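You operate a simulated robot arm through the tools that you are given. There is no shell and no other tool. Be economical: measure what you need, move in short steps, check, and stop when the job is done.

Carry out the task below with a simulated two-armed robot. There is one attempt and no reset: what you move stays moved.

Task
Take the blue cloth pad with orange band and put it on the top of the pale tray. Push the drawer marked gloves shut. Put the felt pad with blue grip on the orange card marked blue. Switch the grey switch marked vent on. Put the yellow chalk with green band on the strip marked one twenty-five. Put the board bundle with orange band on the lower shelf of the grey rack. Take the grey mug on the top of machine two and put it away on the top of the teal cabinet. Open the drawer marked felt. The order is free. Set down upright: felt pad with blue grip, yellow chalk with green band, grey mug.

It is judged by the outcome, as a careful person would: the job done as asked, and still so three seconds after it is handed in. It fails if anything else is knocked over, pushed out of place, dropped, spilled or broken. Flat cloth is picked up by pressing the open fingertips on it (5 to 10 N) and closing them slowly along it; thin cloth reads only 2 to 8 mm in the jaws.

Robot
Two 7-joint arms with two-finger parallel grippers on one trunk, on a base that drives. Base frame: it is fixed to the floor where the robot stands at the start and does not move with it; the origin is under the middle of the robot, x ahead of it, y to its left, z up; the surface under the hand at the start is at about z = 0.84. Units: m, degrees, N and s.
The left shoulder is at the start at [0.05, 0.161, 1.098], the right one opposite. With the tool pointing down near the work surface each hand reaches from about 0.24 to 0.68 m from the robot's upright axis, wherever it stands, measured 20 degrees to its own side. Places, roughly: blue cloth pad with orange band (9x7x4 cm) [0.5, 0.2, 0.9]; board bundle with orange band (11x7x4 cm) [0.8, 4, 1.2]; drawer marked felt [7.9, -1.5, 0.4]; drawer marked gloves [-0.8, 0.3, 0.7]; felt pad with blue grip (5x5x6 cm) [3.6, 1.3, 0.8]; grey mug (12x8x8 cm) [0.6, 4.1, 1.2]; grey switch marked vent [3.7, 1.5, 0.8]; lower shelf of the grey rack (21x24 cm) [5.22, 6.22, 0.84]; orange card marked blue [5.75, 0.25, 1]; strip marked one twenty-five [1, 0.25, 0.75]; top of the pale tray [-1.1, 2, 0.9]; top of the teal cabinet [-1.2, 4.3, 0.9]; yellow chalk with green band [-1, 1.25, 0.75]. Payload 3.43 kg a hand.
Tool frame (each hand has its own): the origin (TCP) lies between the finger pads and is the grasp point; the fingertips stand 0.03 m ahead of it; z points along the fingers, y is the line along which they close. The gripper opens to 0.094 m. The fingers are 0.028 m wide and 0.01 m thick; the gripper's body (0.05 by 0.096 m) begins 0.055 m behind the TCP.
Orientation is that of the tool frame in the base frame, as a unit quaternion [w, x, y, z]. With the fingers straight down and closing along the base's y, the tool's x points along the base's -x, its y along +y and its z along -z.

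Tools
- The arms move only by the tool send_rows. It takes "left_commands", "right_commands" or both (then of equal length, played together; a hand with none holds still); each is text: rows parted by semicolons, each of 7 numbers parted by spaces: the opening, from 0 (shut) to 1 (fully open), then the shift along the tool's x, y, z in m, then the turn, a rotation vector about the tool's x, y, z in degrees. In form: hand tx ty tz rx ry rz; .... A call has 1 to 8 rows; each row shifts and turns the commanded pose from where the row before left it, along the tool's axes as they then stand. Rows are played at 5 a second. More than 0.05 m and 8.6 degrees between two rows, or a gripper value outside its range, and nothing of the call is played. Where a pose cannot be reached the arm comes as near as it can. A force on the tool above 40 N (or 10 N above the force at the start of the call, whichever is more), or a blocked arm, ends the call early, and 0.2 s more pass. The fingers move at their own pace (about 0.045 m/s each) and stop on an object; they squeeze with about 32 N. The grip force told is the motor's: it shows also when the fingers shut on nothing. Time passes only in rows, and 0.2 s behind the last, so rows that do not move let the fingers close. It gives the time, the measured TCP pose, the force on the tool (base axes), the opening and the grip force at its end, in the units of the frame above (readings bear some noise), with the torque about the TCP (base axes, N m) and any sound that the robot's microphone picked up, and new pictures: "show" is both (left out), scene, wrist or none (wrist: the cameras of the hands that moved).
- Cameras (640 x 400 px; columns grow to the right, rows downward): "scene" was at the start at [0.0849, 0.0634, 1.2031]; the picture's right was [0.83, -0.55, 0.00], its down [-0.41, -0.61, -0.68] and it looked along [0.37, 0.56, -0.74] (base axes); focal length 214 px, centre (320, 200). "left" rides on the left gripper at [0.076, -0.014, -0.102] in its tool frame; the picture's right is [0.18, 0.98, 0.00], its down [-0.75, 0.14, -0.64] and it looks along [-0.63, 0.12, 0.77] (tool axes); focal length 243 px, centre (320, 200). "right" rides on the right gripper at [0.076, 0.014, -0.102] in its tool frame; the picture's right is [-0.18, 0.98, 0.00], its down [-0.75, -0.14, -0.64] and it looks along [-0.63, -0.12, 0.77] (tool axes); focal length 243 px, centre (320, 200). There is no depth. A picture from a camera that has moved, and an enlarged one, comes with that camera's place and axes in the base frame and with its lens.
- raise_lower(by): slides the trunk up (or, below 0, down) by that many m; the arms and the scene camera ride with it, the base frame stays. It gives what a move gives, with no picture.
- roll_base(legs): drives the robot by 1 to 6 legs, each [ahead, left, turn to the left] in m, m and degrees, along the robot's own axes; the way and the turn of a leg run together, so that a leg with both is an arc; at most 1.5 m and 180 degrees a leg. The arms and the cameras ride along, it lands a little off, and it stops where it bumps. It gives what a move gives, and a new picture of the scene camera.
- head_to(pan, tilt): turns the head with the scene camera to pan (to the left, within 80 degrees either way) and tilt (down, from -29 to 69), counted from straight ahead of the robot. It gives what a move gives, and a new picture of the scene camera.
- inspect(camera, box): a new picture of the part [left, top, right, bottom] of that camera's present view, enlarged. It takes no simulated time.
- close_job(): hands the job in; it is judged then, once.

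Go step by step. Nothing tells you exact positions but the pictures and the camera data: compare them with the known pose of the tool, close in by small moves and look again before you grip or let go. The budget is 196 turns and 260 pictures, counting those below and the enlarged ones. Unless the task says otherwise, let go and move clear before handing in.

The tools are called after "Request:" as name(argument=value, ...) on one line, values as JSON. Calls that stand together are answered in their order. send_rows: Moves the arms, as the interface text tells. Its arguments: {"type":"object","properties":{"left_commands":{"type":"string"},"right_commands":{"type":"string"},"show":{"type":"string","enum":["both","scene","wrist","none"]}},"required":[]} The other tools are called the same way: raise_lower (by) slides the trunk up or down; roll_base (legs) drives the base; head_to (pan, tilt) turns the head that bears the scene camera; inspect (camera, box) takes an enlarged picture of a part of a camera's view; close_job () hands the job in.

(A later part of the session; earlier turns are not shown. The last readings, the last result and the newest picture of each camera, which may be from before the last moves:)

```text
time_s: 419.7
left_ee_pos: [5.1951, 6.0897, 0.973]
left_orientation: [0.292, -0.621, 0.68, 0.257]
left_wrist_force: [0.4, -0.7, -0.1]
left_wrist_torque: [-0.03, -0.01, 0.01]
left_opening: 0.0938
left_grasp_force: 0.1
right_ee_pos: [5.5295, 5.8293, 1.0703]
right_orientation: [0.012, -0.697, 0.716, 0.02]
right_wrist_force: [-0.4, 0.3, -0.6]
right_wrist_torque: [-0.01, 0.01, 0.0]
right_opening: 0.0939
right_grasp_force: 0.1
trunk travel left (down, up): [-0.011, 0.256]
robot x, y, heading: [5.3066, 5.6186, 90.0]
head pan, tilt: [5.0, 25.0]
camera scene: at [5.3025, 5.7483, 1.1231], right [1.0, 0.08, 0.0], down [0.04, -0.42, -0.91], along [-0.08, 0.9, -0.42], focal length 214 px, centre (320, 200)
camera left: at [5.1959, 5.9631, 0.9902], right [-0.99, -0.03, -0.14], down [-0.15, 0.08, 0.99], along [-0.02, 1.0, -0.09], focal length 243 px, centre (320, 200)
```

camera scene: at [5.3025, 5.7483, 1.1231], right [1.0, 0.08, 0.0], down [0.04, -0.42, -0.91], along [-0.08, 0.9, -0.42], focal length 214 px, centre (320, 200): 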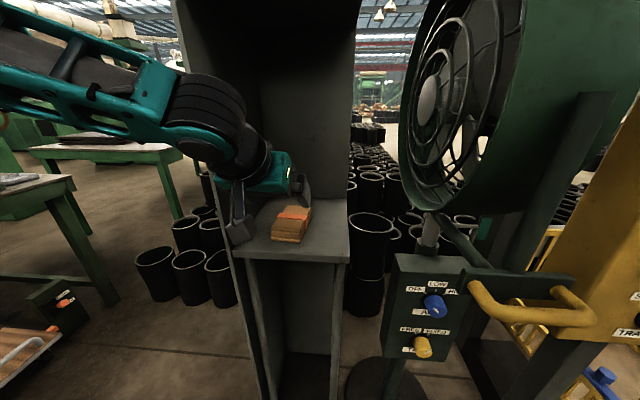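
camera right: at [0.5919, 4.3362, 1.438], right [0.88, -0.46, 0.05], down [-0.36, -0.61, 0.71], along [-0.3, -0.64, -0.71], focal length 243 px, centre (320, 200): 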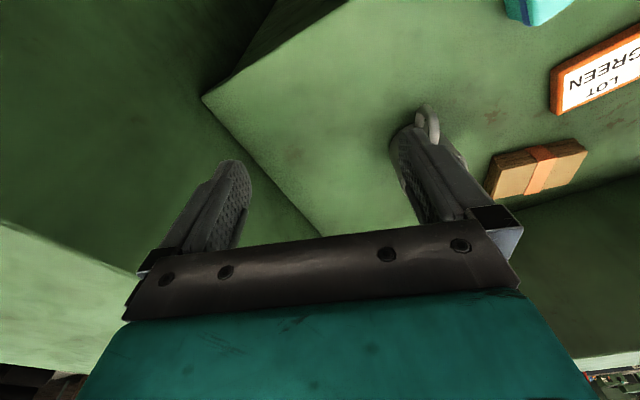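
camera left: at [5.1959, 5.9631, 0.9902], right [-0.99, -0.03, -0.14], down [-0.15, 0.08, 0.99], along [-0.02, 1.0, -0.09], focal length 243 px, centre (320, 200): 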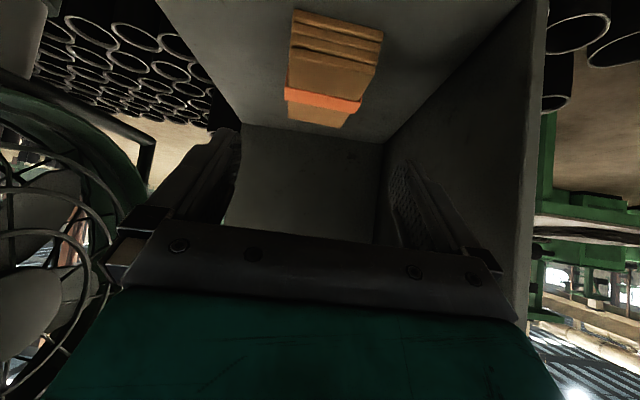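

The bundle rests on the lower shelf. I withdraw, back off, and turn to look south.

Request:
send_rows(left_commands="1 0.026 -0.003 -0.027 0 0 0;1 0.026 -0.003 -0.027 0 0 0;1 0.026 -0.003 -0.027 0 0 0;1 0.026 -0.003 -0.027 0 0 0", show="none")

Request:
roll_base(legs=[[-0.45, 0.15, 0], [0, 0, -178]])

Request:
head_to(pan=0, tilt=25)

```text
time_s: 420.7
left_ee_pos: [5.2003, 5.9515, 0.9836]
left_orientation: [0.289, -0.622, 0.681, 0.257]
left_wrist_force: [0.8, 0.3, -0.2]
left_wrist_torque: [0.0, 0.03, 0.0]
left_opening: 0.0936
left_grasp_force: 0.0
left hand out of reach, approached as far as the arm can: row 4
right_ee_pos: [5.5284, 5.8294, 1.0693]
right_orientation: [0.012, -0.698, 0.716, 0.021]
right_wrist_force: [-0.5, 0.7, 0.4]
right_wrist_torque: [0.02, -0.01, 0.0]
right_opening: 0.094
right_grasp_force: 0.0
trunk travel left (down, up): [-0.011, 0.256]
robot x, y, heading: [5.3112, 5.6197, 89.6]
head pan, tilt: [5.0, 25.0]
```

```text
time_s: 430.8
left_ee_pos: [5.2724, 4.8453, 0.9845]
left_orientation: [0.261, 0.674, 0.629, -0.287]
left_wrist_force: [-0.4, 0.2, 0.7]
left_wrist_torque: [0.0, 0.0, 0.02]
left_opening: 0.0943
left_grasp_force: 0.0
right_ee_pos: [4.9428, 4.9609, 1.0693]
right_orientation: [0.021, 0.709, 0.705, -0.012]
right_wrist_force: [-0.1, 0.2, 0.5]
right_wrist_torque: [0.0, 0.03, 0.02]
right_opening: 0.094
right_grasp_force: 0.1
trunk travel left (down, up): [-0.011, 0.256]
robot x, y, heading: [5.1566, 5.1764, -88.8]
head pan, tilt: [5.0, 25.0]
camera scene: at [5.169, 5.0415, 1.123], right [-0.99, -0.1, 0.0], down [-0.04, 0.42, -0.91], along [0.09, -0.9, -0.42], focal length 214 px, centre (320, 200)
```

scene: 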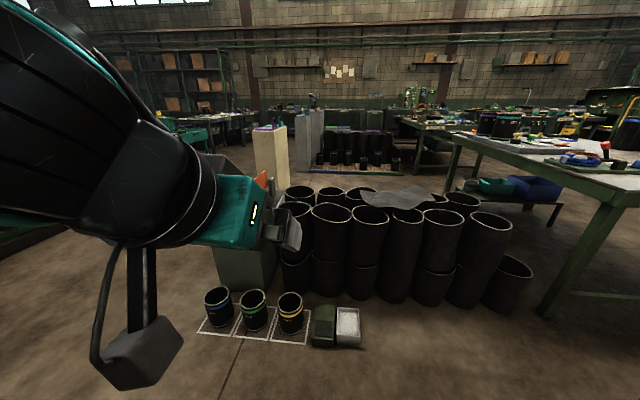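

```text
time_s: 431.4
left_ee_pos: [5.2734, 4.8447, 0.9852]
left_orientation: [0.26, 0.674, 0.628, -0.287]
left_wrist_force: [-0.2, -0.1, -0.2]
left_wrist_torque: [-0.04, -0.01, -0.01]
left_opening: 0.0943
left_grasp_force: 0.0
right_ee_pos: [4.9422, 4.9616, 1.0693]
right_orientation: [0.02, 0.709, 0.705, -0.011]
right_wrist_force: [0.4, 0.2, 0.4]
right_wrist_torque: [0.02, 0.0, -0.04]
right_opening: 0.0943
right_grasp_force: 0.0
trunk travel left (down, up): [-0.011, 0.256]
robot x, y, heading: [5.1601, 5.1767, -89.1]
head pan, tilt: [0.0, 25.0]
camera scene: at [5.1611, 5.041, 1.123], right [-1.0, -0.02, 0.0], down [-0.01, 0.42, -0.91], along [0.02, -0.91, -0.42], focal length 214 px, centre (320, 200)
```

scene: 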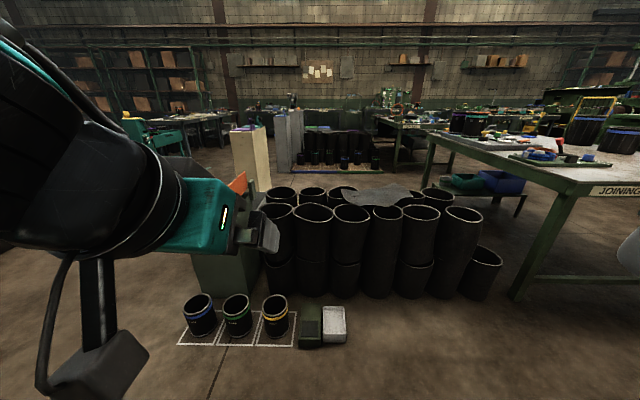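

Request:
inspect(camera="scene", box=[160, 270, 380, 370])

```text
2.91 times, centred on (270, 320) of scene
camera zoom: at [5.1611, 5.041, 1.123], right [-1.0, -0.02, 0.0], down [-0.01, 0.42, -0.91], along [0.02, -0.91, -0.42], focal length 624 px, centre (466, -149)
```

zoom: 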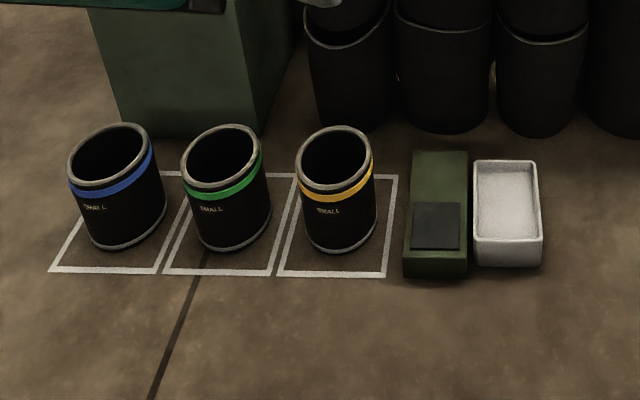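

Everything on the floor is in place. Next the felt pad and vent switch near [3.6, 1.4]. I raise the trunk for table clearance, tuck the left hand upright, and go back west through the corridor.

Request:
raise_lower(by=0.15)

Request:
send_rows(left_commands="1 0 0 0 0 7.7 0;1 0 0 0 0 7.7 0;1 0 0 0 0 7.7 0;1 0 0 0 0 7.7 0;1 0 0 0 0 7.7 0;1 0 0 0 0 7.7 0", show="none")

Request:
roll_base(legs=[[0, 0, -91], [0.6, 0.5, 0], [1.2, 0, 0], [1.15, 0, 0]])

Request:
head_to(pan=60, tilt=10)

```text
time_s: 433.2
left_ee_pos: [5.2728, 4.845, 1.1351]
left_orientation: [0.26, 0.674, 0.629, -0.286]
left_wrist_force: [1.1, -0.6, 0.8]
left_wrist_torque: [-0.03, 0.07, 0.01]
left_opening: 0.0939
left_grasp_force: 0.1
right_ee_pos: [4.9421, 4.961, 1.2196]
right_orientation: [0.02, 0.708, 0.705, -0.012]
right_wrist_force: [-0.2, 0.5, -0.4]
right_wrist_torque: [-0.02, 0.0, -0.01]
right_opening: 0.094
right_grasp_force: 0.1
trunk travel left (down, up): [-0.161, 0.106]
robot x, y, heading: [5.1588, 5.1784, -88.9]
head pan, tilt: [0.0, 25.0]
```

```text
time_s: 434.6
left_ee_pos: [5.2745, 4.8454, 1.1348]
left_orientation: [-0.009, 0.733, 0.68, 0.001]
left_wrist_force: [0.1, -1.3, -0.9]
left_wrist_torque: [0.02, -0.03, -0.04]
left_opening: 0.094
left_grasp_force: 0.0
right_ee_pos: [4.9431, 4.9599, 1.2196]
right_orientation: [0.02, 0.709, 0.705, -0.011]
right_wrist_force: [-0.5, -0.5, -0.6]
right_wrist_torque: [0.0, 0.05, 0.01]
right_opening: 0.0938
right_grasp_force: 0.1
trunk travel left (down, up): [-0.161, 0.106]
robot x, y, heading: [5.1591, 5.177, -88.9]
head pan, tilt: [0.0, 25.0]
```

```text
time_s: 454.4
left_ee_pos: [1.8891, 4.5012, 1.1348]
left_orientation: [-0.005, 0.999, -0.032, 0.005]
left_wrist_force: [0.4, -0.5, -0.3]
left_wrist_torque: [0.0, -0.02, 0.01]
left_opening: 0.0939
left_grasp_force: 0.1
right_ee_pos: [2.0022, 4.8328, 1.2194]
right_orientation: [0.006, 1.0, 0.002, -0.023]
right_wrist_force: [-0.8, 0.3, -0.6]
right_wrist_torque: [0.0, 0.01, 0.01]
right_opening: 0.0941
right_grasp_force: 0.2
trunk travel left (down, up): [-0.161, 0.106]
robot x, y, heading: [2.2159, 4.6205, -178.6]
head pan, tilt: [0.0, 25.0]
camera scene: at [2.0879, 4.6134, 1.273], right [-0.03, 1.0, 0.0], down [0.42, 0.01, -0.91], along [-0.91, -0.02, -0.42], focal length 214 px, centre (320, 200)
```

scene: 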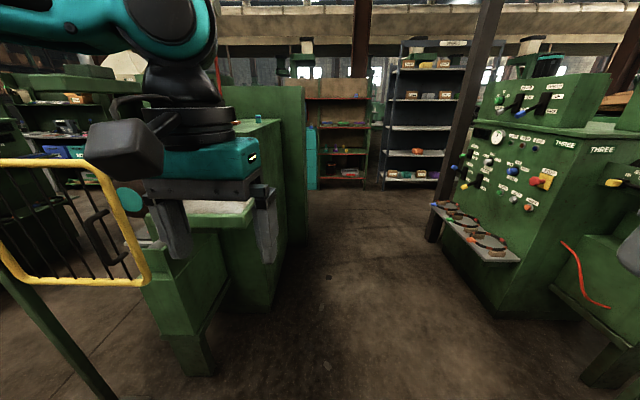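

```text
time_s: 455.7
left_ee_pos: [1.8889, 4.5015, 1.1349]
left_orientation: [-0.005, 0.999, -0.033, 0.005]
left_wrist_force: [0.0, 0.5, 0.5]
left_wrist_torque: [0.02, -0.03, 0.02]
left_opening: 0.0938
left_grasp_force: 0.2
right_ee_pos: [2.0018, 4.8335, 1.2202]
right_orientation: [0.006, 1.0, 0.003, -0.022]
right_wrist_force: [0.7, -0.2, 0.7]
right_wrist_torque: [-0.02, -0.03, -0.01]
right_opening: 0.0942
right_grasp_force: 0.0
trunk travel left (down, up): [-0.161, 0.106]
robot x, y, heading: [2.2215, 4.6199, -178.5]
head pan, tilt: [60.0, 10.0]
camera scene: at [2.1357, 4.5341, 1.2974], right [-0.88, 0.48, 0.0], down [0.08, 0.15, -0.98], along [-0.47, -0.86, -0.17], focal length 214 px, centre (320, 200)
```

scene: 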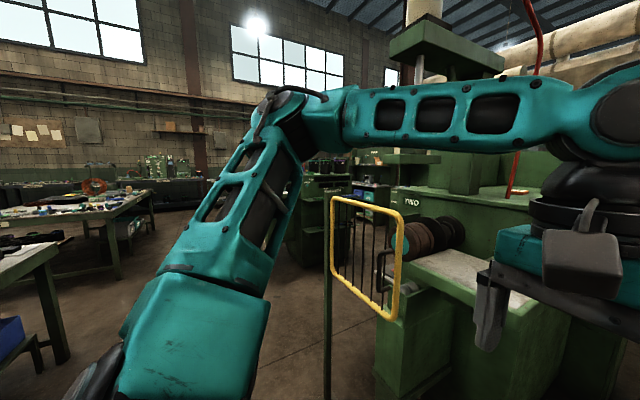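

Request:
roll_base(legs=[[-0.1, 0, 0], [0, 0, 88.5]])

Request:
head_to(pan=15, tilt=15)

```text
time_s: 460.6
left_ee_pos: [2.4317, 4.2894, 1.1348]
left_orientation: [-0.007, 0.738, 0.675, 0.0]
left_wrist_force: [-0.7, -0.9, 0.7]
left_wrist_torque: [0.04, 0.03, 0.02]
left_opening: 0.0938
left_grasp_force: 0.1
right_ee_pos: [2.1006, 4.4106, 1.2202]
right_orientation: [0.02, 0.714, 0.7, -0.012]
right_wrist_force: [-0.1, -0.3, 0.8]
right_wrist_torque: [-0.01, 0.03, -0.02]
right_opening: 0.0939
right_grasp_force: 0.1
trunk travel left (down, up): [-0.161, 0.106]
robot x, y, heading: [2.3214, 4.6216, -90.1]
head pan, tilt: [60.0, 10.0]
camera scene: at [2.402, 4.5331, 1.2974], right [-0.5, -0.87, 0.0], down [-0.15, 0.09, -0.98], along [0.85, -0.49, -0.17], focal length 214 px, centre (320, 200)
```

scene: 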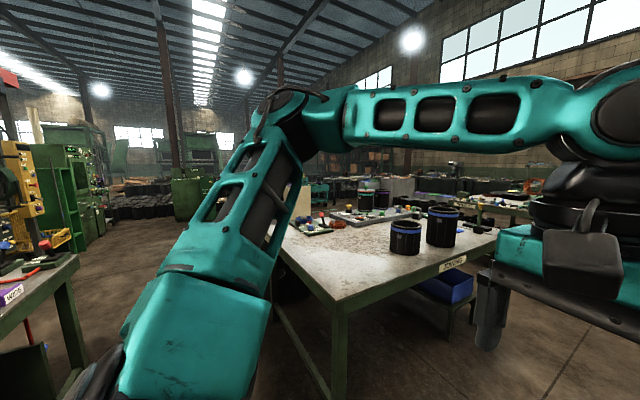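

```text
time_s: 461.8
left_ee_pos: [2.4308, 4.2903, 1.1349]
left_orientation: [-0.008, 0.738, 0.675, 0.0]
left_wrist_force: [0.9, -1.5, 0.3]
left_wrist_torque: [0.0, -0.01, 0.01]
left_opening: 0.0938
left_grasp_force: 0.1
right_ee_pos: [2.1014, 4.4106, 1.2207]
right_orientation: [0.021, 0.713, 0.701, -0.011]
right_wrist_force: [0.0, -0.7, -1.0]
right_wrist_torque: [0.04, 0.01, 0.04]
right_opening: 0.0942
right_grasp_force: 0.1
trunk travel left (down, up): [-0.161, 0.106]
robot x, y, heading: [2.3175, 4.6205, -90.1]
head pan, tilt: [15.0, 15.0]
camera scene: at [2.3458, 4.4893, 1.2893], right [-0.97, -0.26, 0.0], down [-0.07, 0.25, -0.97], along [0.25, -0.93, -0.26], focal length 214 px, centre (320, 200)
```

scene: 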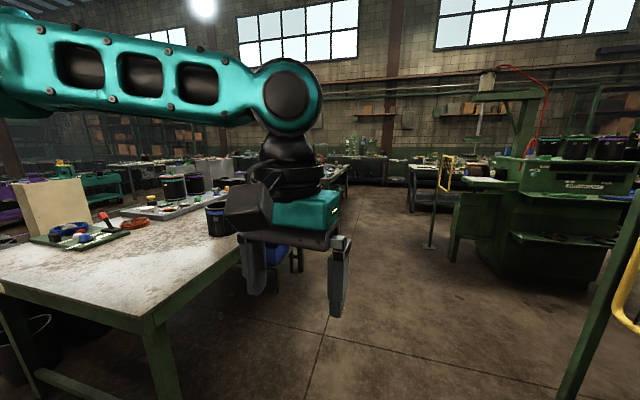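

Clear to the south. Drive on.

Request:
roll_base(legs=[[1.2, -0.05, 0], [0.9, 0, 0]])

Request:
head_to(pan=35, tilt=20)

```text
time_s: 472.2
left_ee_pos: [2.3734, 2.1936, 1.135]
left_orientation: [-0.008, 0.741, 0.672, 0.001]
left_wrist_force: [1.3, -0.9, -0.1]
left_wrist_torque: [0.01, -0.02, 0.02]
left_opening: 0.094
left_grasp_force: 0.1
right_ee_pos: [2.0445, 2.3177, 1.2208]
right_orientation: [0.02, 0.716, 0.697, -0.012]
right_wrist_force: [-0.7, -0.5, 0.5]
right_wrist_torque: [0.03, -0.01, 0.0]
right_opening: 0.094
right_grasp_force: 0.0
trunk travel left (down, up): [-0.161, 0.106]
robot x, y, heading: [2.266, 2.5216, -90.1]
head pan, tilt: [15.0, 15.0]
camera scene: at [2.2893, 2.3926, 1.2892], right [-0.97, -0.25, 0.0], down [-0.07, 0.25, -0.97], along [0.24, -0.93, -0.26], focal length 214 px, centre (320, 200)
```

scene: 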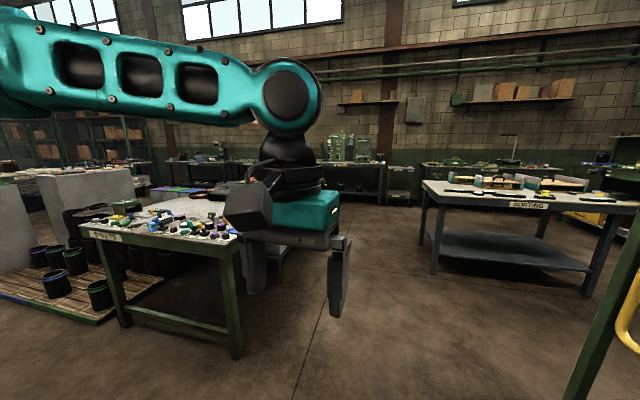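

```text
time_s: 473.0
left_ee_pos: [2.3731, 2.1924, 1.1348]
left_orientation: [-0.007, 0.741, 0.672, 0.001]
left_wrist_force: [0.1, -0.2, -0.1]
left_wrist_torque: [0.0, -0.01, -0.01]
left_opening: 0.0941
left_grasp_force: 0.0
right_ee_pos: [2.0439, 2.3159, 1.2201]
right_orientation: [0.02, 0.717, 0.697, -0.012]
right_wrist_force: [0.2, -0.2, 0.0]
right_wrist_torque: [-0.04, 0.0, 0.03]
right_opening: 0.0939
right_grasp_force: 0.0
trunk travel left (down, up): [-0.161, 0.106]
robot x, y, heading: [2.265, 2.529, -90.0]
head pan, tilt: [35.0, 20.0]
camera scene: at [2.3186, 2.4066, 1.2811], right [-0.82, -0.57, 0.0], down [-0.19, 0.28, -0.94], along [0.53, -0.77, -0.34], focal length 214 px, centre (320, 200)
```

scene: 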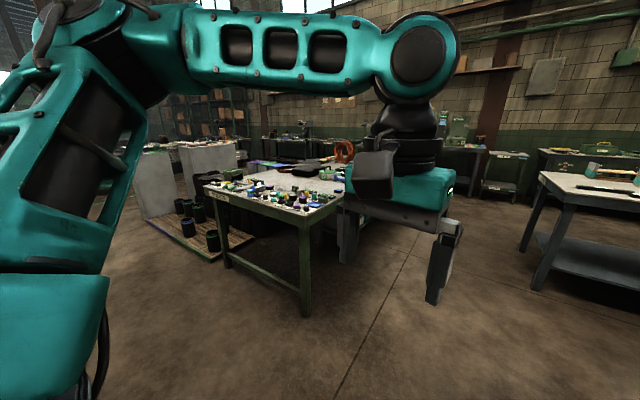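

The small-parts table (x 3.05–4.1, north edge y≈1.5) must hold the vent switch and felt pad. I move to its north side.

Request:
roll_base(legs=[[0.25, 0, 0], [0, 1.3, 0]])

Request:
head_to(pan=0, tilt=30)

```text
time_s: 486.1
left_ee_pos: [3.6711, 1.9209, 1.1343]
left_orientation: [-0.007, 0.746, 0.666, 0.0]
left_wrist_force: [-0.5, -0.4, 0.4]
left_wrist_torque: [-0.01, 0.0, 0.01]
left_opening: 0.0941
left_grasp_force: 0.1
right_ee_pos: [3.3448, 2.0493, 1.2194]
right_orientation: [0.02, 0.722, 0.692, -0.012]
right_wrist_force: [0.0, -0.5, -0.3]
right_wrist_torque: [0.02, 0.01, -0.01]
right_opening: 0.0939
right_grasp_force: 0.2
trunk travel left (down, up): [-0.161, 0.106]
robot x, y, heading: [3.5656, 2.2555, -91.4]
head pan, tilt: [35.0, 20.0]
camera scene: at [3.6211, 2.1353, 1.2811], right [-0.83, -0.56, 0.0], down [-0.19, 0.28, -0.94], along [0.52, -0.78, -0.34], focal length 214 px, centre (320, 200)
```

scene: 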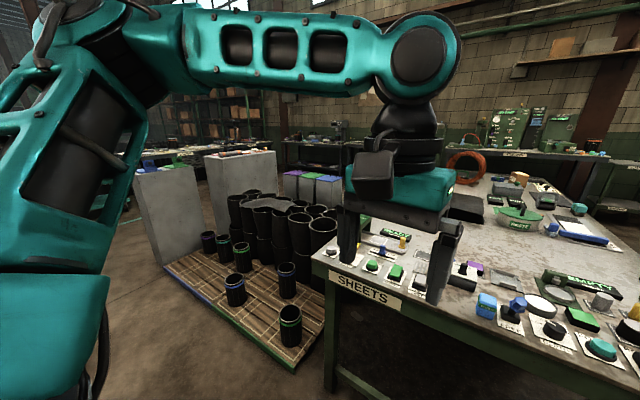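

```text
time_s: 487.1
left_ee_pos: [3.6714, 1.9218, 1.1351]
left_orientation: [-0.008, 0.746, 0.666, 0.0]
left_wrist_force: [0.2, 0.0, 0.6]
left_wrist_torque: [-0.02, 0.01, 0.01]
left_opening: 0.0939
left_grasp_force: 0.0
right_ee_pos: [3.346, 2.0492, 1.2194]
right_orientation: [0.02, 0.722, 0.691, -0.012]
right_wrist_force: [0.8, -0.2, -0.2]
right_wrist_torque: [0.03, 0.03, 0.0]
right_opening: 0.0942
right_grasp_force: 0.1
trunk travel left (down, up): [-0.161, 0.106]
robot x, y, heading: [3.5729, 2.2572, -91.0]
head pan, tilt: [0.0, 30.0]
camera scene: at [3.5675, 2.1223, 1.2651], right [-1.0, 0.02, 0.0], down [0.01, 0.5, -0.87], along [-0.02, -0.87, -0.5], focal length 214 px, centre (320, 200)
```

scene: 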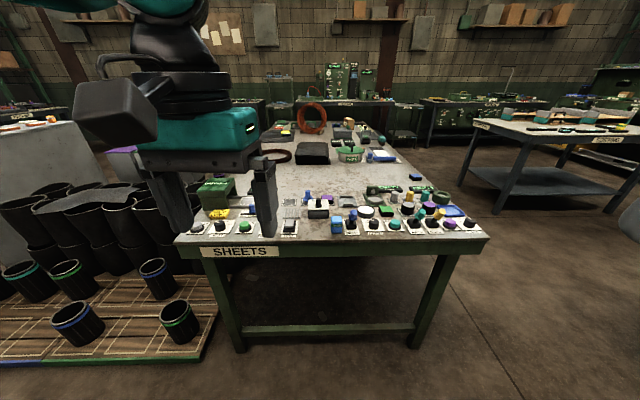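

The SHEETS table has a row of controls along its near edge. I zoom in to find VENT and the felt pad.

Request:
inspect(camera="scene", box=[270, 170, 480, 250])

Request:
inspect(camera="scene", box=[180, 160, 340, 250])

```text
3.05 times, centred on (375, 210) of scene
camera zoom: at [3.5675, 2.1223, 1.2651], right [-1.0, 0.02, 0.0], down [0.01, 0.5, -0.87], along [-0.02, -0.87, -0.5], focal length 654 px, centre (152, 170)
```

zoom: 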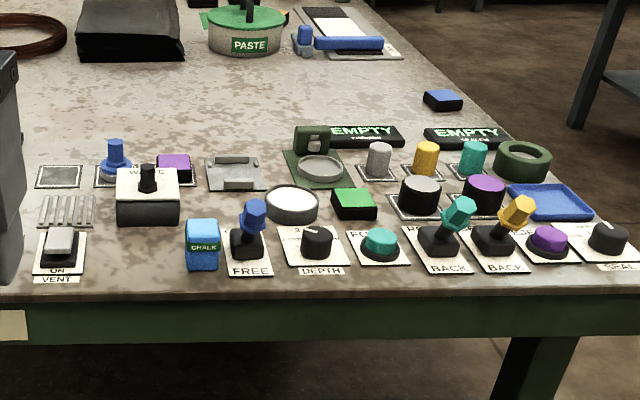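

```text
4.00 times, centred on (260, 205) of scene
camera zoom: at [3.5675, 2.1223, 1.2651], right [-1.0, 0.02, 0.0], down [0.01, 0.5, -0.87], along [-0.02, -0.87, -0.5], focal length 858 px, centre (560, 180)
```

zoom: 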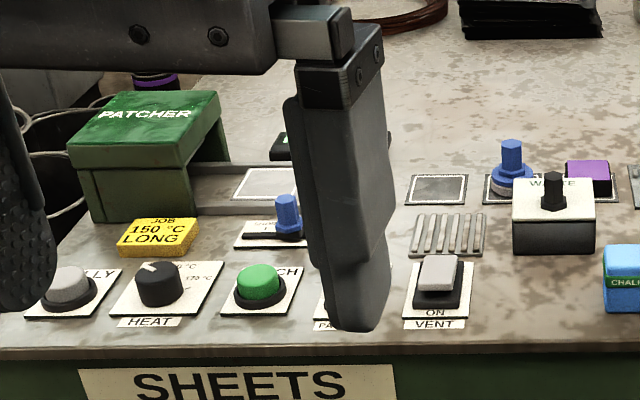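

VENT's grey rocker is at about [3.66, 1.51] and the felt pad with blue grip at about [3.60, 1.35]. I roll closer and view the switch with the left wrist camera.

Request:
roll_base(legs=[[0.2, 0, 1]])

Request:
send_rows(left_commands="0.5 0 0 0.04 0 0 0;0 0 0 0.04 0 0 0;0 0 0 0.04 0 0 0;0 0 0 0.03 0 0 0", show="wrist")

```text
time_s: 488.7
left_ee_pos: [3.6753, 1.7212, 1.134]
left_orientation: [-0.007, 0.74, 0.673, 0.001]
left_wrist_force: [0.1, 0.5, -1.0]
left_wrist_torque: [0.04, 0.01, -0.01]
left_opening: 0.094
left_grasp_force: 0.0
right_ee_pos: [3.3466, 1.8448, 1.2185]
right_orientation: [0.021, 0.717, 0.697, -0.012]
right_wrist_force: [-0.6, -1.1, 0.3]
right_wrist_torque: [0.02, 0.0, -0.01]
right_opening: 0.0937
right_grasp_force: 0.2
trunk travel left (down, up): [-0.161, 0.106]
robot x, y, heading: [3.5681, 2.0511, -90.4]
head pan, tilt: [0.0, 30.0]
camera scene: at [3.5672, 1.9209, 1.265], right [-1.0, 0.0, 0.0], down [0.0, 0.5, -0.87], along [0.0, -0.87, -0.5], focal length 214 px, centre (320, 200)
```

scene: 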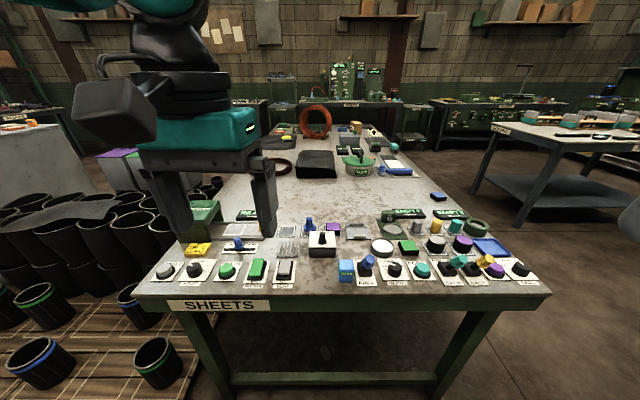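

```text
time_s: 489.7
left_ee_pos: [3.6739, 1.7227, 0.9843]
left_orientation: [-0.007, 0.74, 0.672, 0.0]
left_wrist_force: [-0.5, 0.1, 0.0]
left_wrist_torque: [0.0, -0.03, 0.0]
left_opening: 0.0067
left_grasp_force: 0.0
right_ee_pos: [3.3465, 1.8447, 1.22]
right_orientation: [0.021, 0.716, 0.698, -0.013]
right_wrist_force: [0.8, -0.3, 0.5]
right_wrist_torque: [-0.02, 0.02, -0.01]
right_opening: 0.0941
right_grasp_force: 0.0
trunk travel left (down, up): [-0.161, 0.106]
robot x, y, heading: [3.5657, 2.0529, -90.2]
head pan, tilt: [0.0, 30.0]
camera left: at [3.667, 1.7998, 1.0885], right [1.0, 0.09, -0.01], down [0.07, -0.77, 0.63], along [0.05, -0.63, -0.77], focal length 243 px, centre (320, 200)
```

left: 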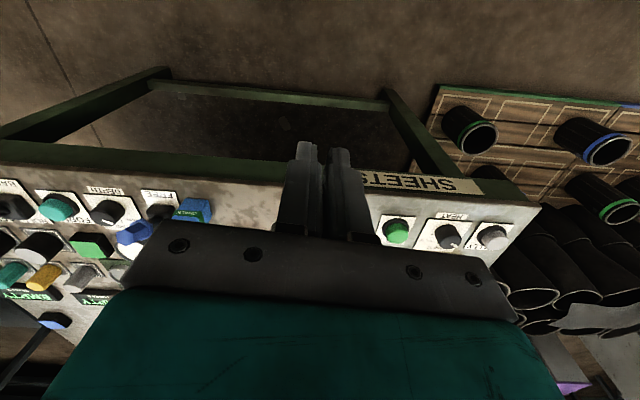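

Request:
inspect(camera="scene", box=[230, 210, 350, 300])

```text
4.44 times, centred on (290, 255) of scene
camera zoom: at [3.5673, 1.9214, 1.2651], right [-1.0, 0.0, 0.0], down [0.0, 0.5, -0.87], along [0.0, -0.87, -0.5], focal length 953 px, centre (453, -44)
```

zoom: 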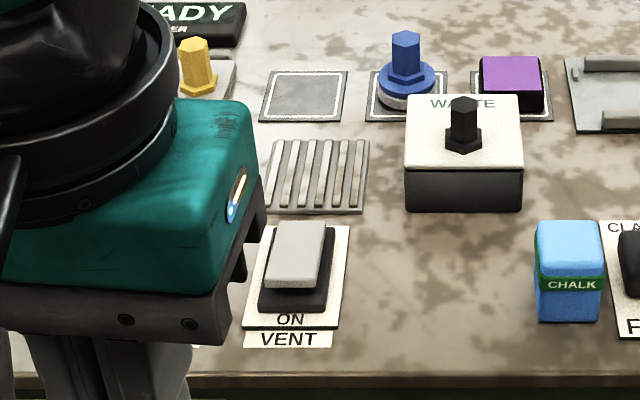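

The rocker's near (ON) end stands up, so it's off. I bring the closed fingertips above the near end at [3.658, 1.533].

Request:
send_rows(left_commands="0 -0.048 0 0 0 0 0;0 -0.048 0 0 0 0 0;0 -0.048 0.001 0.02 0 0 0;0 -0.046 0.001 0.03 0 0 0;0 0 0 0.02 0 0 0", show="both")

Request:
inspect(camera="scene", box=[230, 210, 350, 300])

```text
refused: row 3 steps farther than a row can; nothing moved
```

```text
4.44 times, centred on (290, 255) of scene
camera zoom: at [3.5673, 1.9214, 1.2651], right [-1.0, 0.0, 0.0], down [0.0, 0.5, -0.87], along [0.0, -0.87, -0.5], focal length 953 px, centre (453, -44)
```

zoom: 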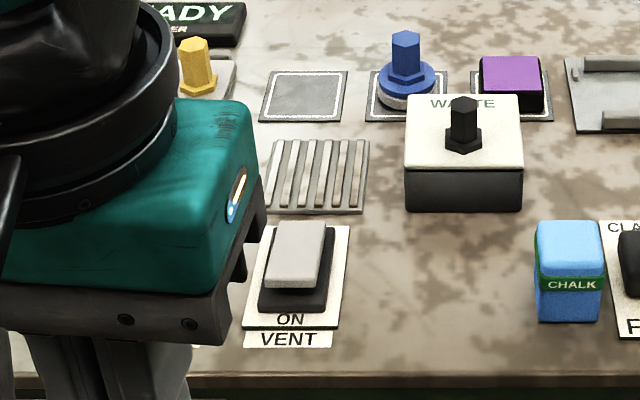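

Request:
send_rows(left_commands="0 -0.04 0 0 0 0 0;0 -0.04 0 0 0 0 0;0 -0.04 0.001 0 0 0 0;0 -0.035 0.001 0.02 0 0 0;0 -0.035 0 0.02 0 0 0;0 0 0 0.03 0 0 0", show="scene")

Request:
inspect(camera="scene", box=[230, 210, 350, 300])

```text
time_s: 491.1
left_ee_pos: [3.7292, 1.5847, 0.9344]
left_orientation: [-0.006, 0.74, 0.672, 0.0]
left_wrist_force: [1.1, 1.0, -0.2]
left_wrist_torque: [-0.01, 0.03, 0.05]
left_opening: 0.0001
left_grasp_force: 32.2
left hand out of reach, approached as far as the arm can: row 2, 3, 4, 5, 6
right_ee_pos: [3.3465, 1.8441, 1.2195]
right_orientation: [0.02, 0.716, 0.698, -0.012]
right_wrist_force: [-0.1, 0.3, 0.2]
right_wrist_torque: [0.0, 0.0, -0.04]
right_opening: 0.0938
right_grasp_force: 0.0
trunk travel left (down, up): [-0.161, 0.106]
robot x, y, heading: [3.5638, 2.0576, -90.2]
head pan, tilt: [0.0, 30.0]
camera scene: at [3.5673, 1.9216, 1.2651], right [-1.0, 0.0, 0.0], down [0.0, 0.5, -0.87], along [0.0, -0.87, -0.5], focal length 214 px, centre (320, 200)
```

scene: 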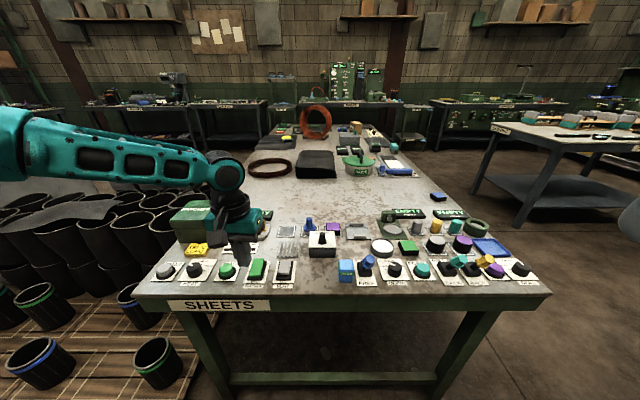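

```text
4.44 times, centred on (290, 255) of scene
camera zoom: at [3.5673, 1.9216, 1.2651], right [-1.0, 0.0, 0.0], down [0.0, 0.5, -0.87], along [0.0, -0.87, -0.5], focal length 953 px, centre (453, -44)
```

zoom: 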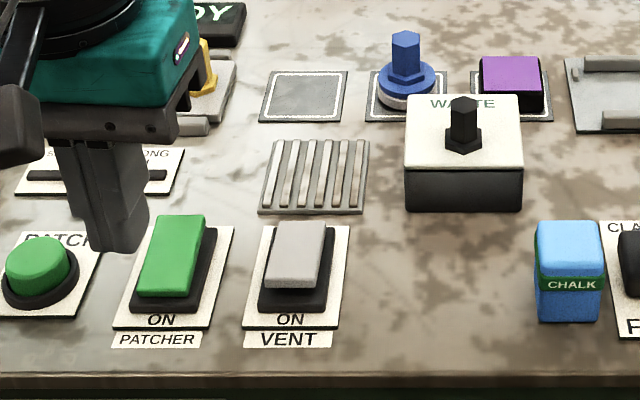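

The left arm drifted at its reach limit. I lift it, roll closer and to the right, and lower the trunk a bit.

Request:
send_rows(left_commands="0 0 0 -0.04 0 0 0;0 0 0 -0.04 0 0 0;0 0.03 0 -0.03 0 0 0", show="none")

Request:
roll_base(legs=[[0.09, -0.08, 0]])

Request:
raise_lower(by=-0.08)

```text
time_s: 491.9
left_ee_pos: [3.7345, 1.6147, 1.0459]
left_orientation: [-0.007, 0.74, 0.672, 0.0]
left_wrist_force: [-0.2, 0.0, 0.8]
left_wrist_torque: [0.0, 0.0, -0.02]
left_opening: 0.0002
left_grasp_force: 32.2
right_ee_pos: [3.3464, 1.845, 1.2202]
right_orientation: [0.02, 0.716, 0.697, -0.012]
right_wrist_force: [0.0, 0.5, 0.2]
right_wrist_torque: [0.02, -0.03, -0.01]
right_opening: 0.0939
right_grasp_force: 0.0
trunk travel left (down, up): [-0.161, 0.106]
robot x, y, heading: [3.5653, 2.0523, -90.2]
head pan, tilt: [0.0, 30.0]
```

```text
time_s: 493.3
left_ee_pos: [3.652, 1.5232, 1.0452]
left_orientation: [-0.008, 0.74, 0.672, 0.0]
left_wrist_force: [-0.4, -0.1, 0.7]
left_wrist_torque: [-0.02, -0.01, 0.0]
left_opening: 0.0
left_grasp_force: 31.8
right_ee_pos: [3.2673, 1.755, 1.2188]
right_orientation: [0.021, 0.716, 0.697, -0.012]
right_wrist_force: [0.2, -0.9, 0.3]
right_wrist_torque: [-0.03, -0.03, -0.05]
right_opening: 0.094
right_grasp_force: 0.1
trunk travel left (down, up): [-0.161, 0.106]
robot x, y, heading: [3.4893, 1.9674, -90.2]
head pan, tilt: [0.0, 30.0]
camera scene: at [3.4869, 1.8315, 1.265], right [-1.0, 0.0, 0.0], down [0.0, 0.5, -0.87], along [0.0, -0.87, -0.5], focal length 214 px, centre (320, 200)
```

scene: 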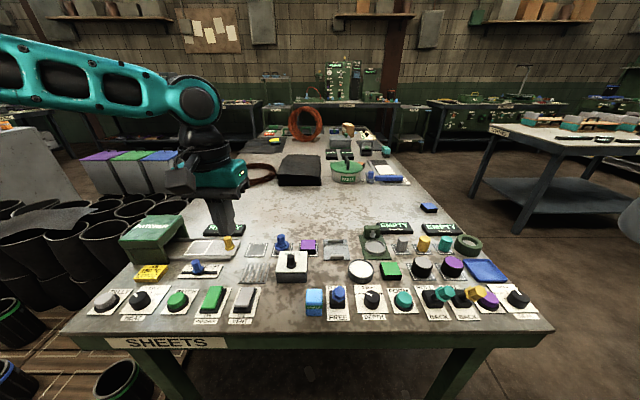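

```text
time_s: 494.4
left_ee_pos: [3.6533, 1.5247, 0.9646]
left_orientation: [-0.007, 0.74, 0.672, 0.0]
left_wrist_force: [-0.3, 0.3, 0.4]
left_wrist_torque: [0.02, 0.01, 0.03]
left_opening: 0.0
left_grasp_force: 31.8
right_ee_pos: [3.2666, 1.7558, 1.1397]
right_orientation: [0.021, 0.716, 0.698, -0.013]
right_wrist_force: [0.0, -0.2, 0.1]
right_wrist_torque: [0.0, 0.02, -0.01]
right_opening: 0.0941
right_grasp_force: 0.1
trunk travel left (down, up): [-0.081, 0.186]
robot x, y, heading: [3.4898, 1.9629, -90.2]
head pan, tilt: [0.0, 30.0]
```

Request:
send_rows(left_commands="0 0.0107 0.006 0.03 0 0 0;0 0 0 0.03 0 0 0;0 0 0 0 0 0 0", show="scene")

Request:
inspect(camera="scene", box=[180, 220, 320, 330])

```text
time_s: 495.2
left_ee_pos: [3.659, 1.5345, 0.905]
left_orientation: [-0.007, 0.74, 0.672, 0.0]
left_wrist_force: [-0.1, -1.1, -0.2]
left_wrist_torque: [-0.02, 0.02, 0.03]
left_opening: 0.0
left_grasp_force: 31.8
right_ee_pos: [3.2656, 1.7548, 1.1408]
right_orientation: [0.02, 0.716, 0.698, -0.012]
right_wrist_force: [0.3, -0.6, 0.5]
right_wrist_torque: [-0.03, 0.02, 0.03]
right_opening: 0.0941
right_grasp_force: 0.1
trunk travel left (down, up): [-0.081, 0.186]
robot x, y, heading: [3.4859, 1.9682, -90.2]
head pan, tilt: [0.0, 30.0]
camera scene: at [3.4873, 1.8319, 1.1851], right [-1.0, 0.0, 0.0], down [0.0, 0.5, -0.87], along [0.0, -0.87, -0.5], focal length 214 px, centre (320, 200)
```

scene: 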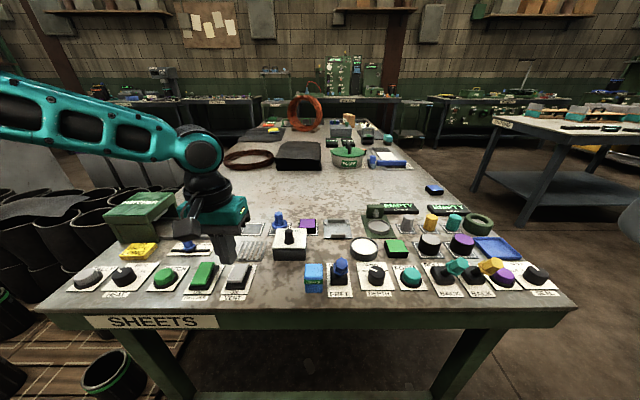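

```text
3.64 times, centred on (250, 275) of scene
camera zoom: at [3.4873, 1.8319, 1.1851], right [-1.0, 0.0, 0.0], down [0.0, 0.5, -0.87], along [0.0, -0.87, -0.5], focal length 780 px, centre (574, -73)
```

zoom: 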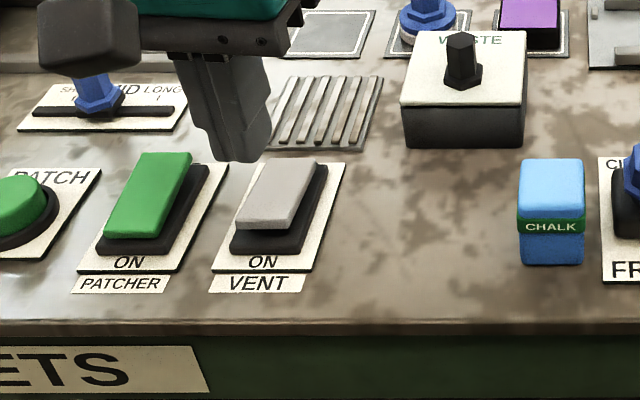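

Tip is right over the cap. I shift 5 mm toward the near end and press slowly.

Request:
send_rows(left_commands="0 0.006 0 0.015 0 0 0;0 0 0 0.01 0 0 0;0 0 0 0.004 0 0 0;0 0 0 0.003 0 0 0;0 0 0 0.003 0 0 0;0 0 0 0.003 0 0 0;0 0 0 0.003 0 0 0", show="none")

Request:
inspect(camera="scene", box=[180, 220, 320, 330])

```text
time_s: 496.9
left_ee_pos: [3.6589, 1.5407, 0.8661]
left_orientation: [-0.007, 0.74, 0.673, 0.0]
left_wrist_force: [0.4, 0.6, -1.2]
left_wrist_torque: [-0.01, -0.02, 0.0]
left_opening: 0.0
left_grasp_force: 32.1
right_ee_pos: [3.2671, 1.7551, 1.1401]
right_orientation: [0.02, 0.716, 0.698, -0.011]
right_wrist_force: [-0.6, 0.5, 0.5]
right_wrist_torque: [-0.03, -0.01, -0.01]
right_opening: 0.0936
right_grasp_force: 0.0
trunk travel left (down, up): [-0.081, 0.186]
robot x, y, heading: [3.4882, 1.9649, -89.9]
head pan, tilt: [0.0, 30.0]
```

```text
3.64 times, centred on (250, 275) of scene
camera zoom: at [3.4873, 1.8319, 1.1851], right [-1.0, 0.0, 0.0], down [0.0, 0.5, -0.87], along [0.0, -0.87, -0.5], focal length 780 px, centre (574, -73)
```

zoom: 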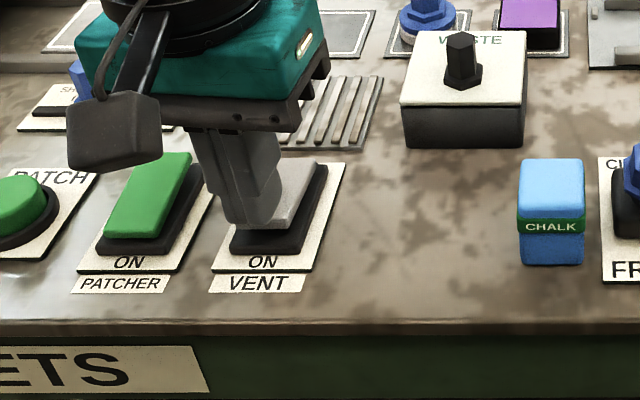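

Request:
send_rows(left_commands="0 0 0 0.003 0 0 0;0 0 0 0.003 0 0 0;0 0 0 0.003 0 0 0;0 0 0 0.003 0 0 0;0 0 0 0.003 0 0 0;0 0 0 0.003 0 0 0", show="none")

Request:
inspect(camera="scene", box=[180, 220, 320, 330])

```text
time_s: 498.3
left_ee_pos: [3.659, 1.5423, 0.852]
left_orientation: [-0.002, 0.74, 0.673, -0.003]
left_wrist_force: [3.7, 11.1, 20.1]
left_wrist_torque: [0.02, -0.18, 0.04]
left_opening: 0.0
left_grasp_force: 31.8
right_ee_pos: [3.2665, 1.757, 1.1404]
right_orientation: [0.023, 0.716, 0.698, -0.013]
right_wrist_force: [-0.1, 0.5, -0.8]
right_wrist_torque: [0.03, -0.01, -0.01]
right_opening: 0.0939
right_grasp_force: 0.0
trunk travel left (down, up): [-0.081, 0.186]
robot x, y, heading: [3.4862, 1.966, -90.2]
head pan, tilt: [0.0, 30.0]
stopped in row 6 (left hand): the force on the tool passed its limit at 43 N (the readings are from after the stop); the commanded pose is now the measured one
```

```text
3.64 times, centred on (250, 275) of scene
camera zoom: at [3.4875, 1.8343, 1.1854], right [-1.0, 0.0, 0.0], down [0.0, 0.5, -0.87], along [0.0, -0.87, -0.5], focal length 780 px, centre (574, -73)
```

zoom: 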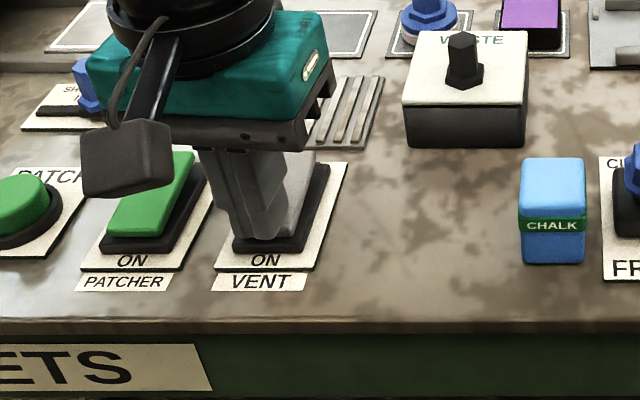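

Pressed firmly (43 N). Lift up and compare the rocker's tilt.

Request:
send_rows(left_commands="0 0 0 -0.02 0 0 0;0 0 0 -0.04 0 0 0;0 0 0 -0.04 0 0 0;0 0.04 0.02 -0.02 0 0 0;0 0.04 0.02 0 0 0 0", show="none")

Request:
inspect(camera="scene", box=[180, 220, 320, 330])

```text
time_s: 499.5
left_ee_pos: [3.7081, 1.6171, 0.9698]
left_orientation: [-0.005, 0.74, 0.672, -0.002]
left_wrist_force: [-0.2, -0.5, 0.4]
left_wrist_torque: [-0.01, 0.0, -0.01]
left_opening: 0.0003
left_grasp_force: 32.0
right_ee_pos: [3.268, 1.7558, 1.1394]
right_orientation: [0.021, 0.715, 0.699, -0.013]
right_wrist_force: [1.0, 0.3, -1.0]
right_wrist_torque: [0.01, -0.01, -0.01]
right_opening: 0.094
right_grasp_force: 0.1
trunk travel left (down, up): [-0.081, 0.186]
robot x, y, heading: [3.4917, 1.9648, -90.3]
head pan, tilt: [0.0, 30.0]
```

```text
3.64 times, centred on (250, 275) of scene
camera zoom: at [3.4879, 1.8325, 1.1852], right [-1.0, 0.0, 0.0], down [0.0, 0.5, -0.87], along [0.0, -0.87, -0.5], focal length 780 px, centre (574, -73)
```

zoom: 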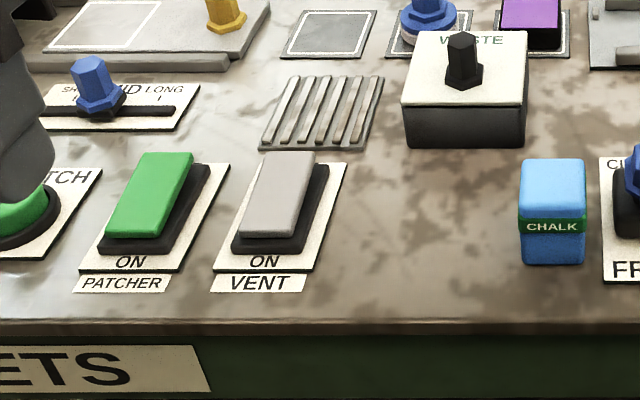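

VENT is now on (near end down). Next the felt pad at ≈[3.603, 1.348]. I raise and tilt the left hand ~25°, then roll a bit closer.

Request:
send_rows(left_commands="0.3 0 0 -0.04 0 0 0;0.6 0 0 -0.04 0 0 0;0.6 0 0 -0.04 0 -8.4 0;0.6 0 0 0 0 -8.4 0;0.6 0 0 0 0 -8.4 0", show="none")

Request:
roll_base(legs=[[0.06, -0.04, 0]])

Request:
raise_lower(by=-0.05)

Request:
head_to(pan=8, tilt=35)

```text
time_s: 500.7
left_ee_pos: [3.7102, 1.6143, 1.0911]
left_orientation: [0.143, 0.722, 0.656, -0.165]
left_wrist_force: [0.2, -0.2, 0.1]
left_wrist_torque: [-0.01, -0.03, 0.02]
left_opening: 0.0565
left_grasp_force: 0.1
right_ee_pos: [3.268, 1.7549, 1.14]
right_orientation: [0.021, 0.716, 0.697, -0.014]
right_wrist_force: [-0.4, -0.4, 0.6]
right_wrist_torque: [-0.01, 0.0, 0.0]
right_opening: 0.0941
right_grasp_force: 0.1
trunk travel left (down, up): [-0.081, 0.186]
robot x, y, heading: [3.485, 1.9619, -90.5]
head pan, tilt: [0.0, 30.0]
```

```text
time_s: 501.7
left_ee_pos: [3.6686, 1.5546, 1.0895]
left_orientation: [0.143, 0.722, 0.657, -0.163]
left_wrist_force: [-0.1, -1.2, -0.4]
left_wrist_torque: [-0.02, -0.03, 0.0]
left_opening: 0.0564
left_grasp_force: 0.0
right_ee_pos: [3.2283, 1.6951, 1.1399]
right_orientation: [0.021, 0.716, 0.698, -0.012]
right_wrist_force: [-0.3, -0.3, 0.2]
right_wrist_torque: [0.01, 0.02, -0.04]
right_opening: 0.094
right_grasp_force: 0.1
trunk travel left (down, up): [-0.081, 0.186]
robot x, y, heading: [3.4475, 1.9061, -90.2]
head pan, tilt: [0.0, 30.0]
camera scene: at [3.447, 1.7722, 1.185], right [-1.0, 0.0, 0.0], down [0.0, 0.5, -0.87], along [0.0, -0.87, -0.5], focal length 214 px, centre (320, 200)
```

scene: 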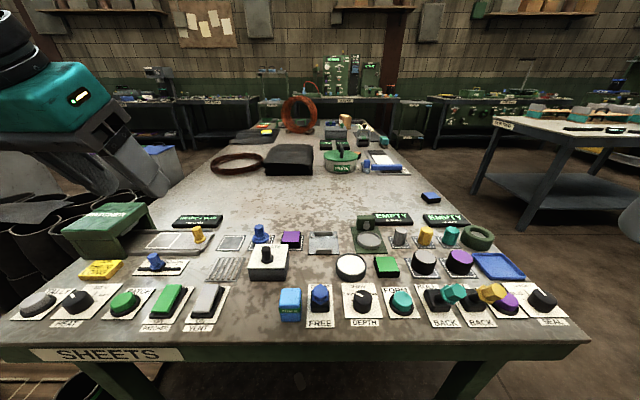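

```text
time_s: 502.6
left_ee_pos: [3.6695, 1.5554, 1.04]
left_orientation: [0.143, 0.722, 0.657, -0.164]
left_wrist_force: [0.5, -0.3, 0.9]
left_wrist_torque: [0.0, 0.02, 0.02]
left_opening: 0.0564
left_grasp_force: 0.1
right_ee_pos: [3.2261, 1.6945, 1.0898]
right_orientation: [0.021, 0.716, 0.698, -0.014]
right_wrist_force: [-0.8, 0.2, 1.1]
right_wrist_torque: [0.02, -0.03, 0.04]
right_opening: 0.094
right_grasp_force: 0.1
trunk travel left (down, up): [-0.031, 0.236]
robot x, y, heading: [3.4482, 1.9088, -89.9]
head pan, tilt: [0.0, 30.0]
```

```text
time_s: 503.3
left_ee_pos: [3.6682, 1.5542, 1.0408]
left_orientation: [0.142, 0.722, 0.657, -0.164]
left_wrist_force: [0.0, 0.1, 0.5]
left_wrist_torque: [-0.02, 0.0, 0.03]
left_opening: 0.0564
left_grasp_force: 0.0
right_ee_pos: [3.2272, 1.6959, 1.0898]
right_orientation: [0.021, 0.716, 0.698, -0.013]
right_wrist_force: [-0.2, -0.9, 0.1]
right_wrist_torque: [0.03, 0.02, 0.02]
right_opening: 0.0938
right_grasp_force: 0.0
trunk travel left (down, up): [-0.031, 0.236]
robot x, y, heading: [3.4468, 1.905, -90.2]
head pan, tilt: [8.0, 35.0]
camera scene: at [3.4596, 1.7759, 1.1273], right [-0.99, -0.14, 0.0], down [-0.08, 0.57, -0.82], along [0.11, -0.81, -0.57], focal length 214 px, centre (320, 200)
```

scene: 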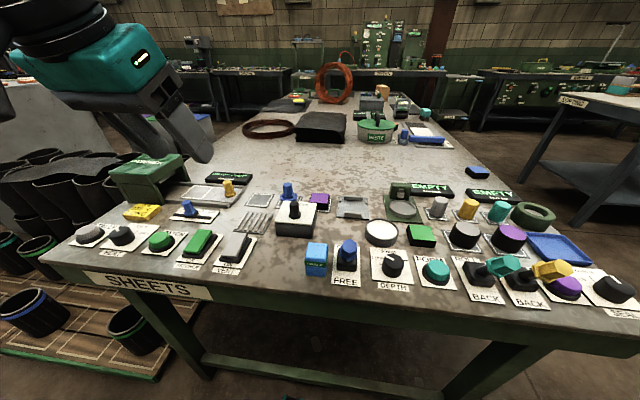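

Request:
inspect(camera="scene", box=[230, 160, 350, 250])

```text
4.44 times, centred on (290, 205) of scene
camera zoom: at [3.4596, 1.7759, 1.1273], right [-0.99, -0.14, 0.0], down [-0.08, 0.57, -0.82], along [0.11, -0.81, -0.57], focal length 953 px, centre (453, 178)
```

zoom: 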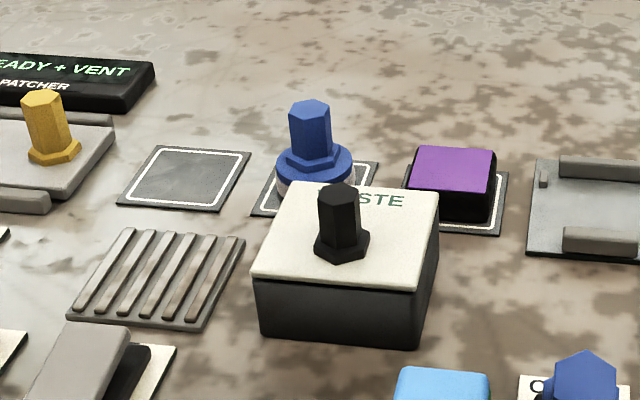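

The display now shows "READY + VENT". The felt pad's knob top is at ≈[3.60, 1.338, 0.862]. I move the hand above it.

Request:
send_rows(left_commands="0.6 -0.0256 -0.0075 0.0325 0 0 0;0.6 -0.0256 -0.0075 0.0325 0 0 0;0.6 -0.0256 -0.0075 0.0325 0 0 0;0.6 -0.0256 -0.0075 0.0325 0 0 0;0.6 -0.0256 -0.0075 0.0325 0 0 0;0.6 -0.0256 -0.0075 0.0325 0 0 0", show="both")

```text
time_s: 504.7
left_ee_pos: [3.6018, 1.3366, 0.9294]
left_orientation: [0.143, 0.721, 0.657, -0.165]
left_wrist_force: [-0.4, -0.3, -0.3]
left_wrist_torque: [0.01, 0.02, 0.03]
left_opening: 0.0562
left_grasp_force: 0.1
right_ee_pos: [3.2275, 1.6947, 1.0897]
right_orientation: [0.022, 0.716, 0.698, -0.011]
right_wrist_force: [0.3, 0.0, 0.6]
right_wrist_torque: [-0.01, -0.04, 0.01]
right_opening: 0.094
right_grasp_force: 0.0
trunk travel left (down, up): [-0.031, 0.236]
robot x, y, heading: [3.4468, 1.9054, -90.2]
head pan, tilt: [8.0, 35.0]
camera scene: at [3.4598, 1.7754, 1.1272], right [-0.99, -0.14, 0.0], down [-0.08, 0.57, -0.82], along [0.11, -0.81, -0.57], focal length 214 px, centre (320, 200)
camera left: at [3.5986, 1.4507, 0.9908], right [0.99, 0.07, -0.09], down [0.11, -0.42, 0.9], along [0.03, -0.9, -0.43], focal length 243 px, centre (320, 200)
```

scene: 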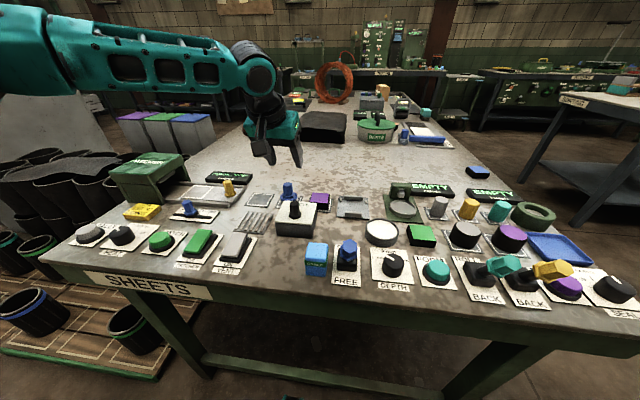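
left: 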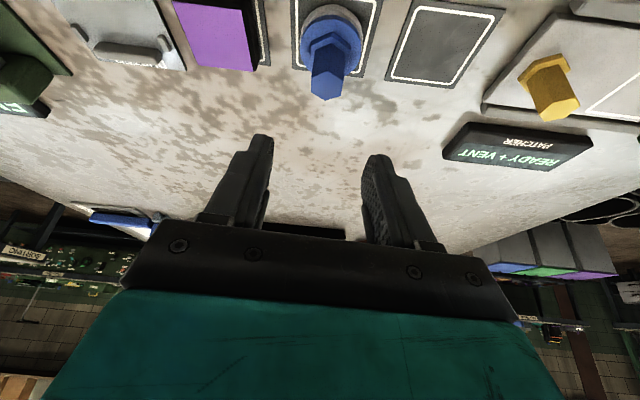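

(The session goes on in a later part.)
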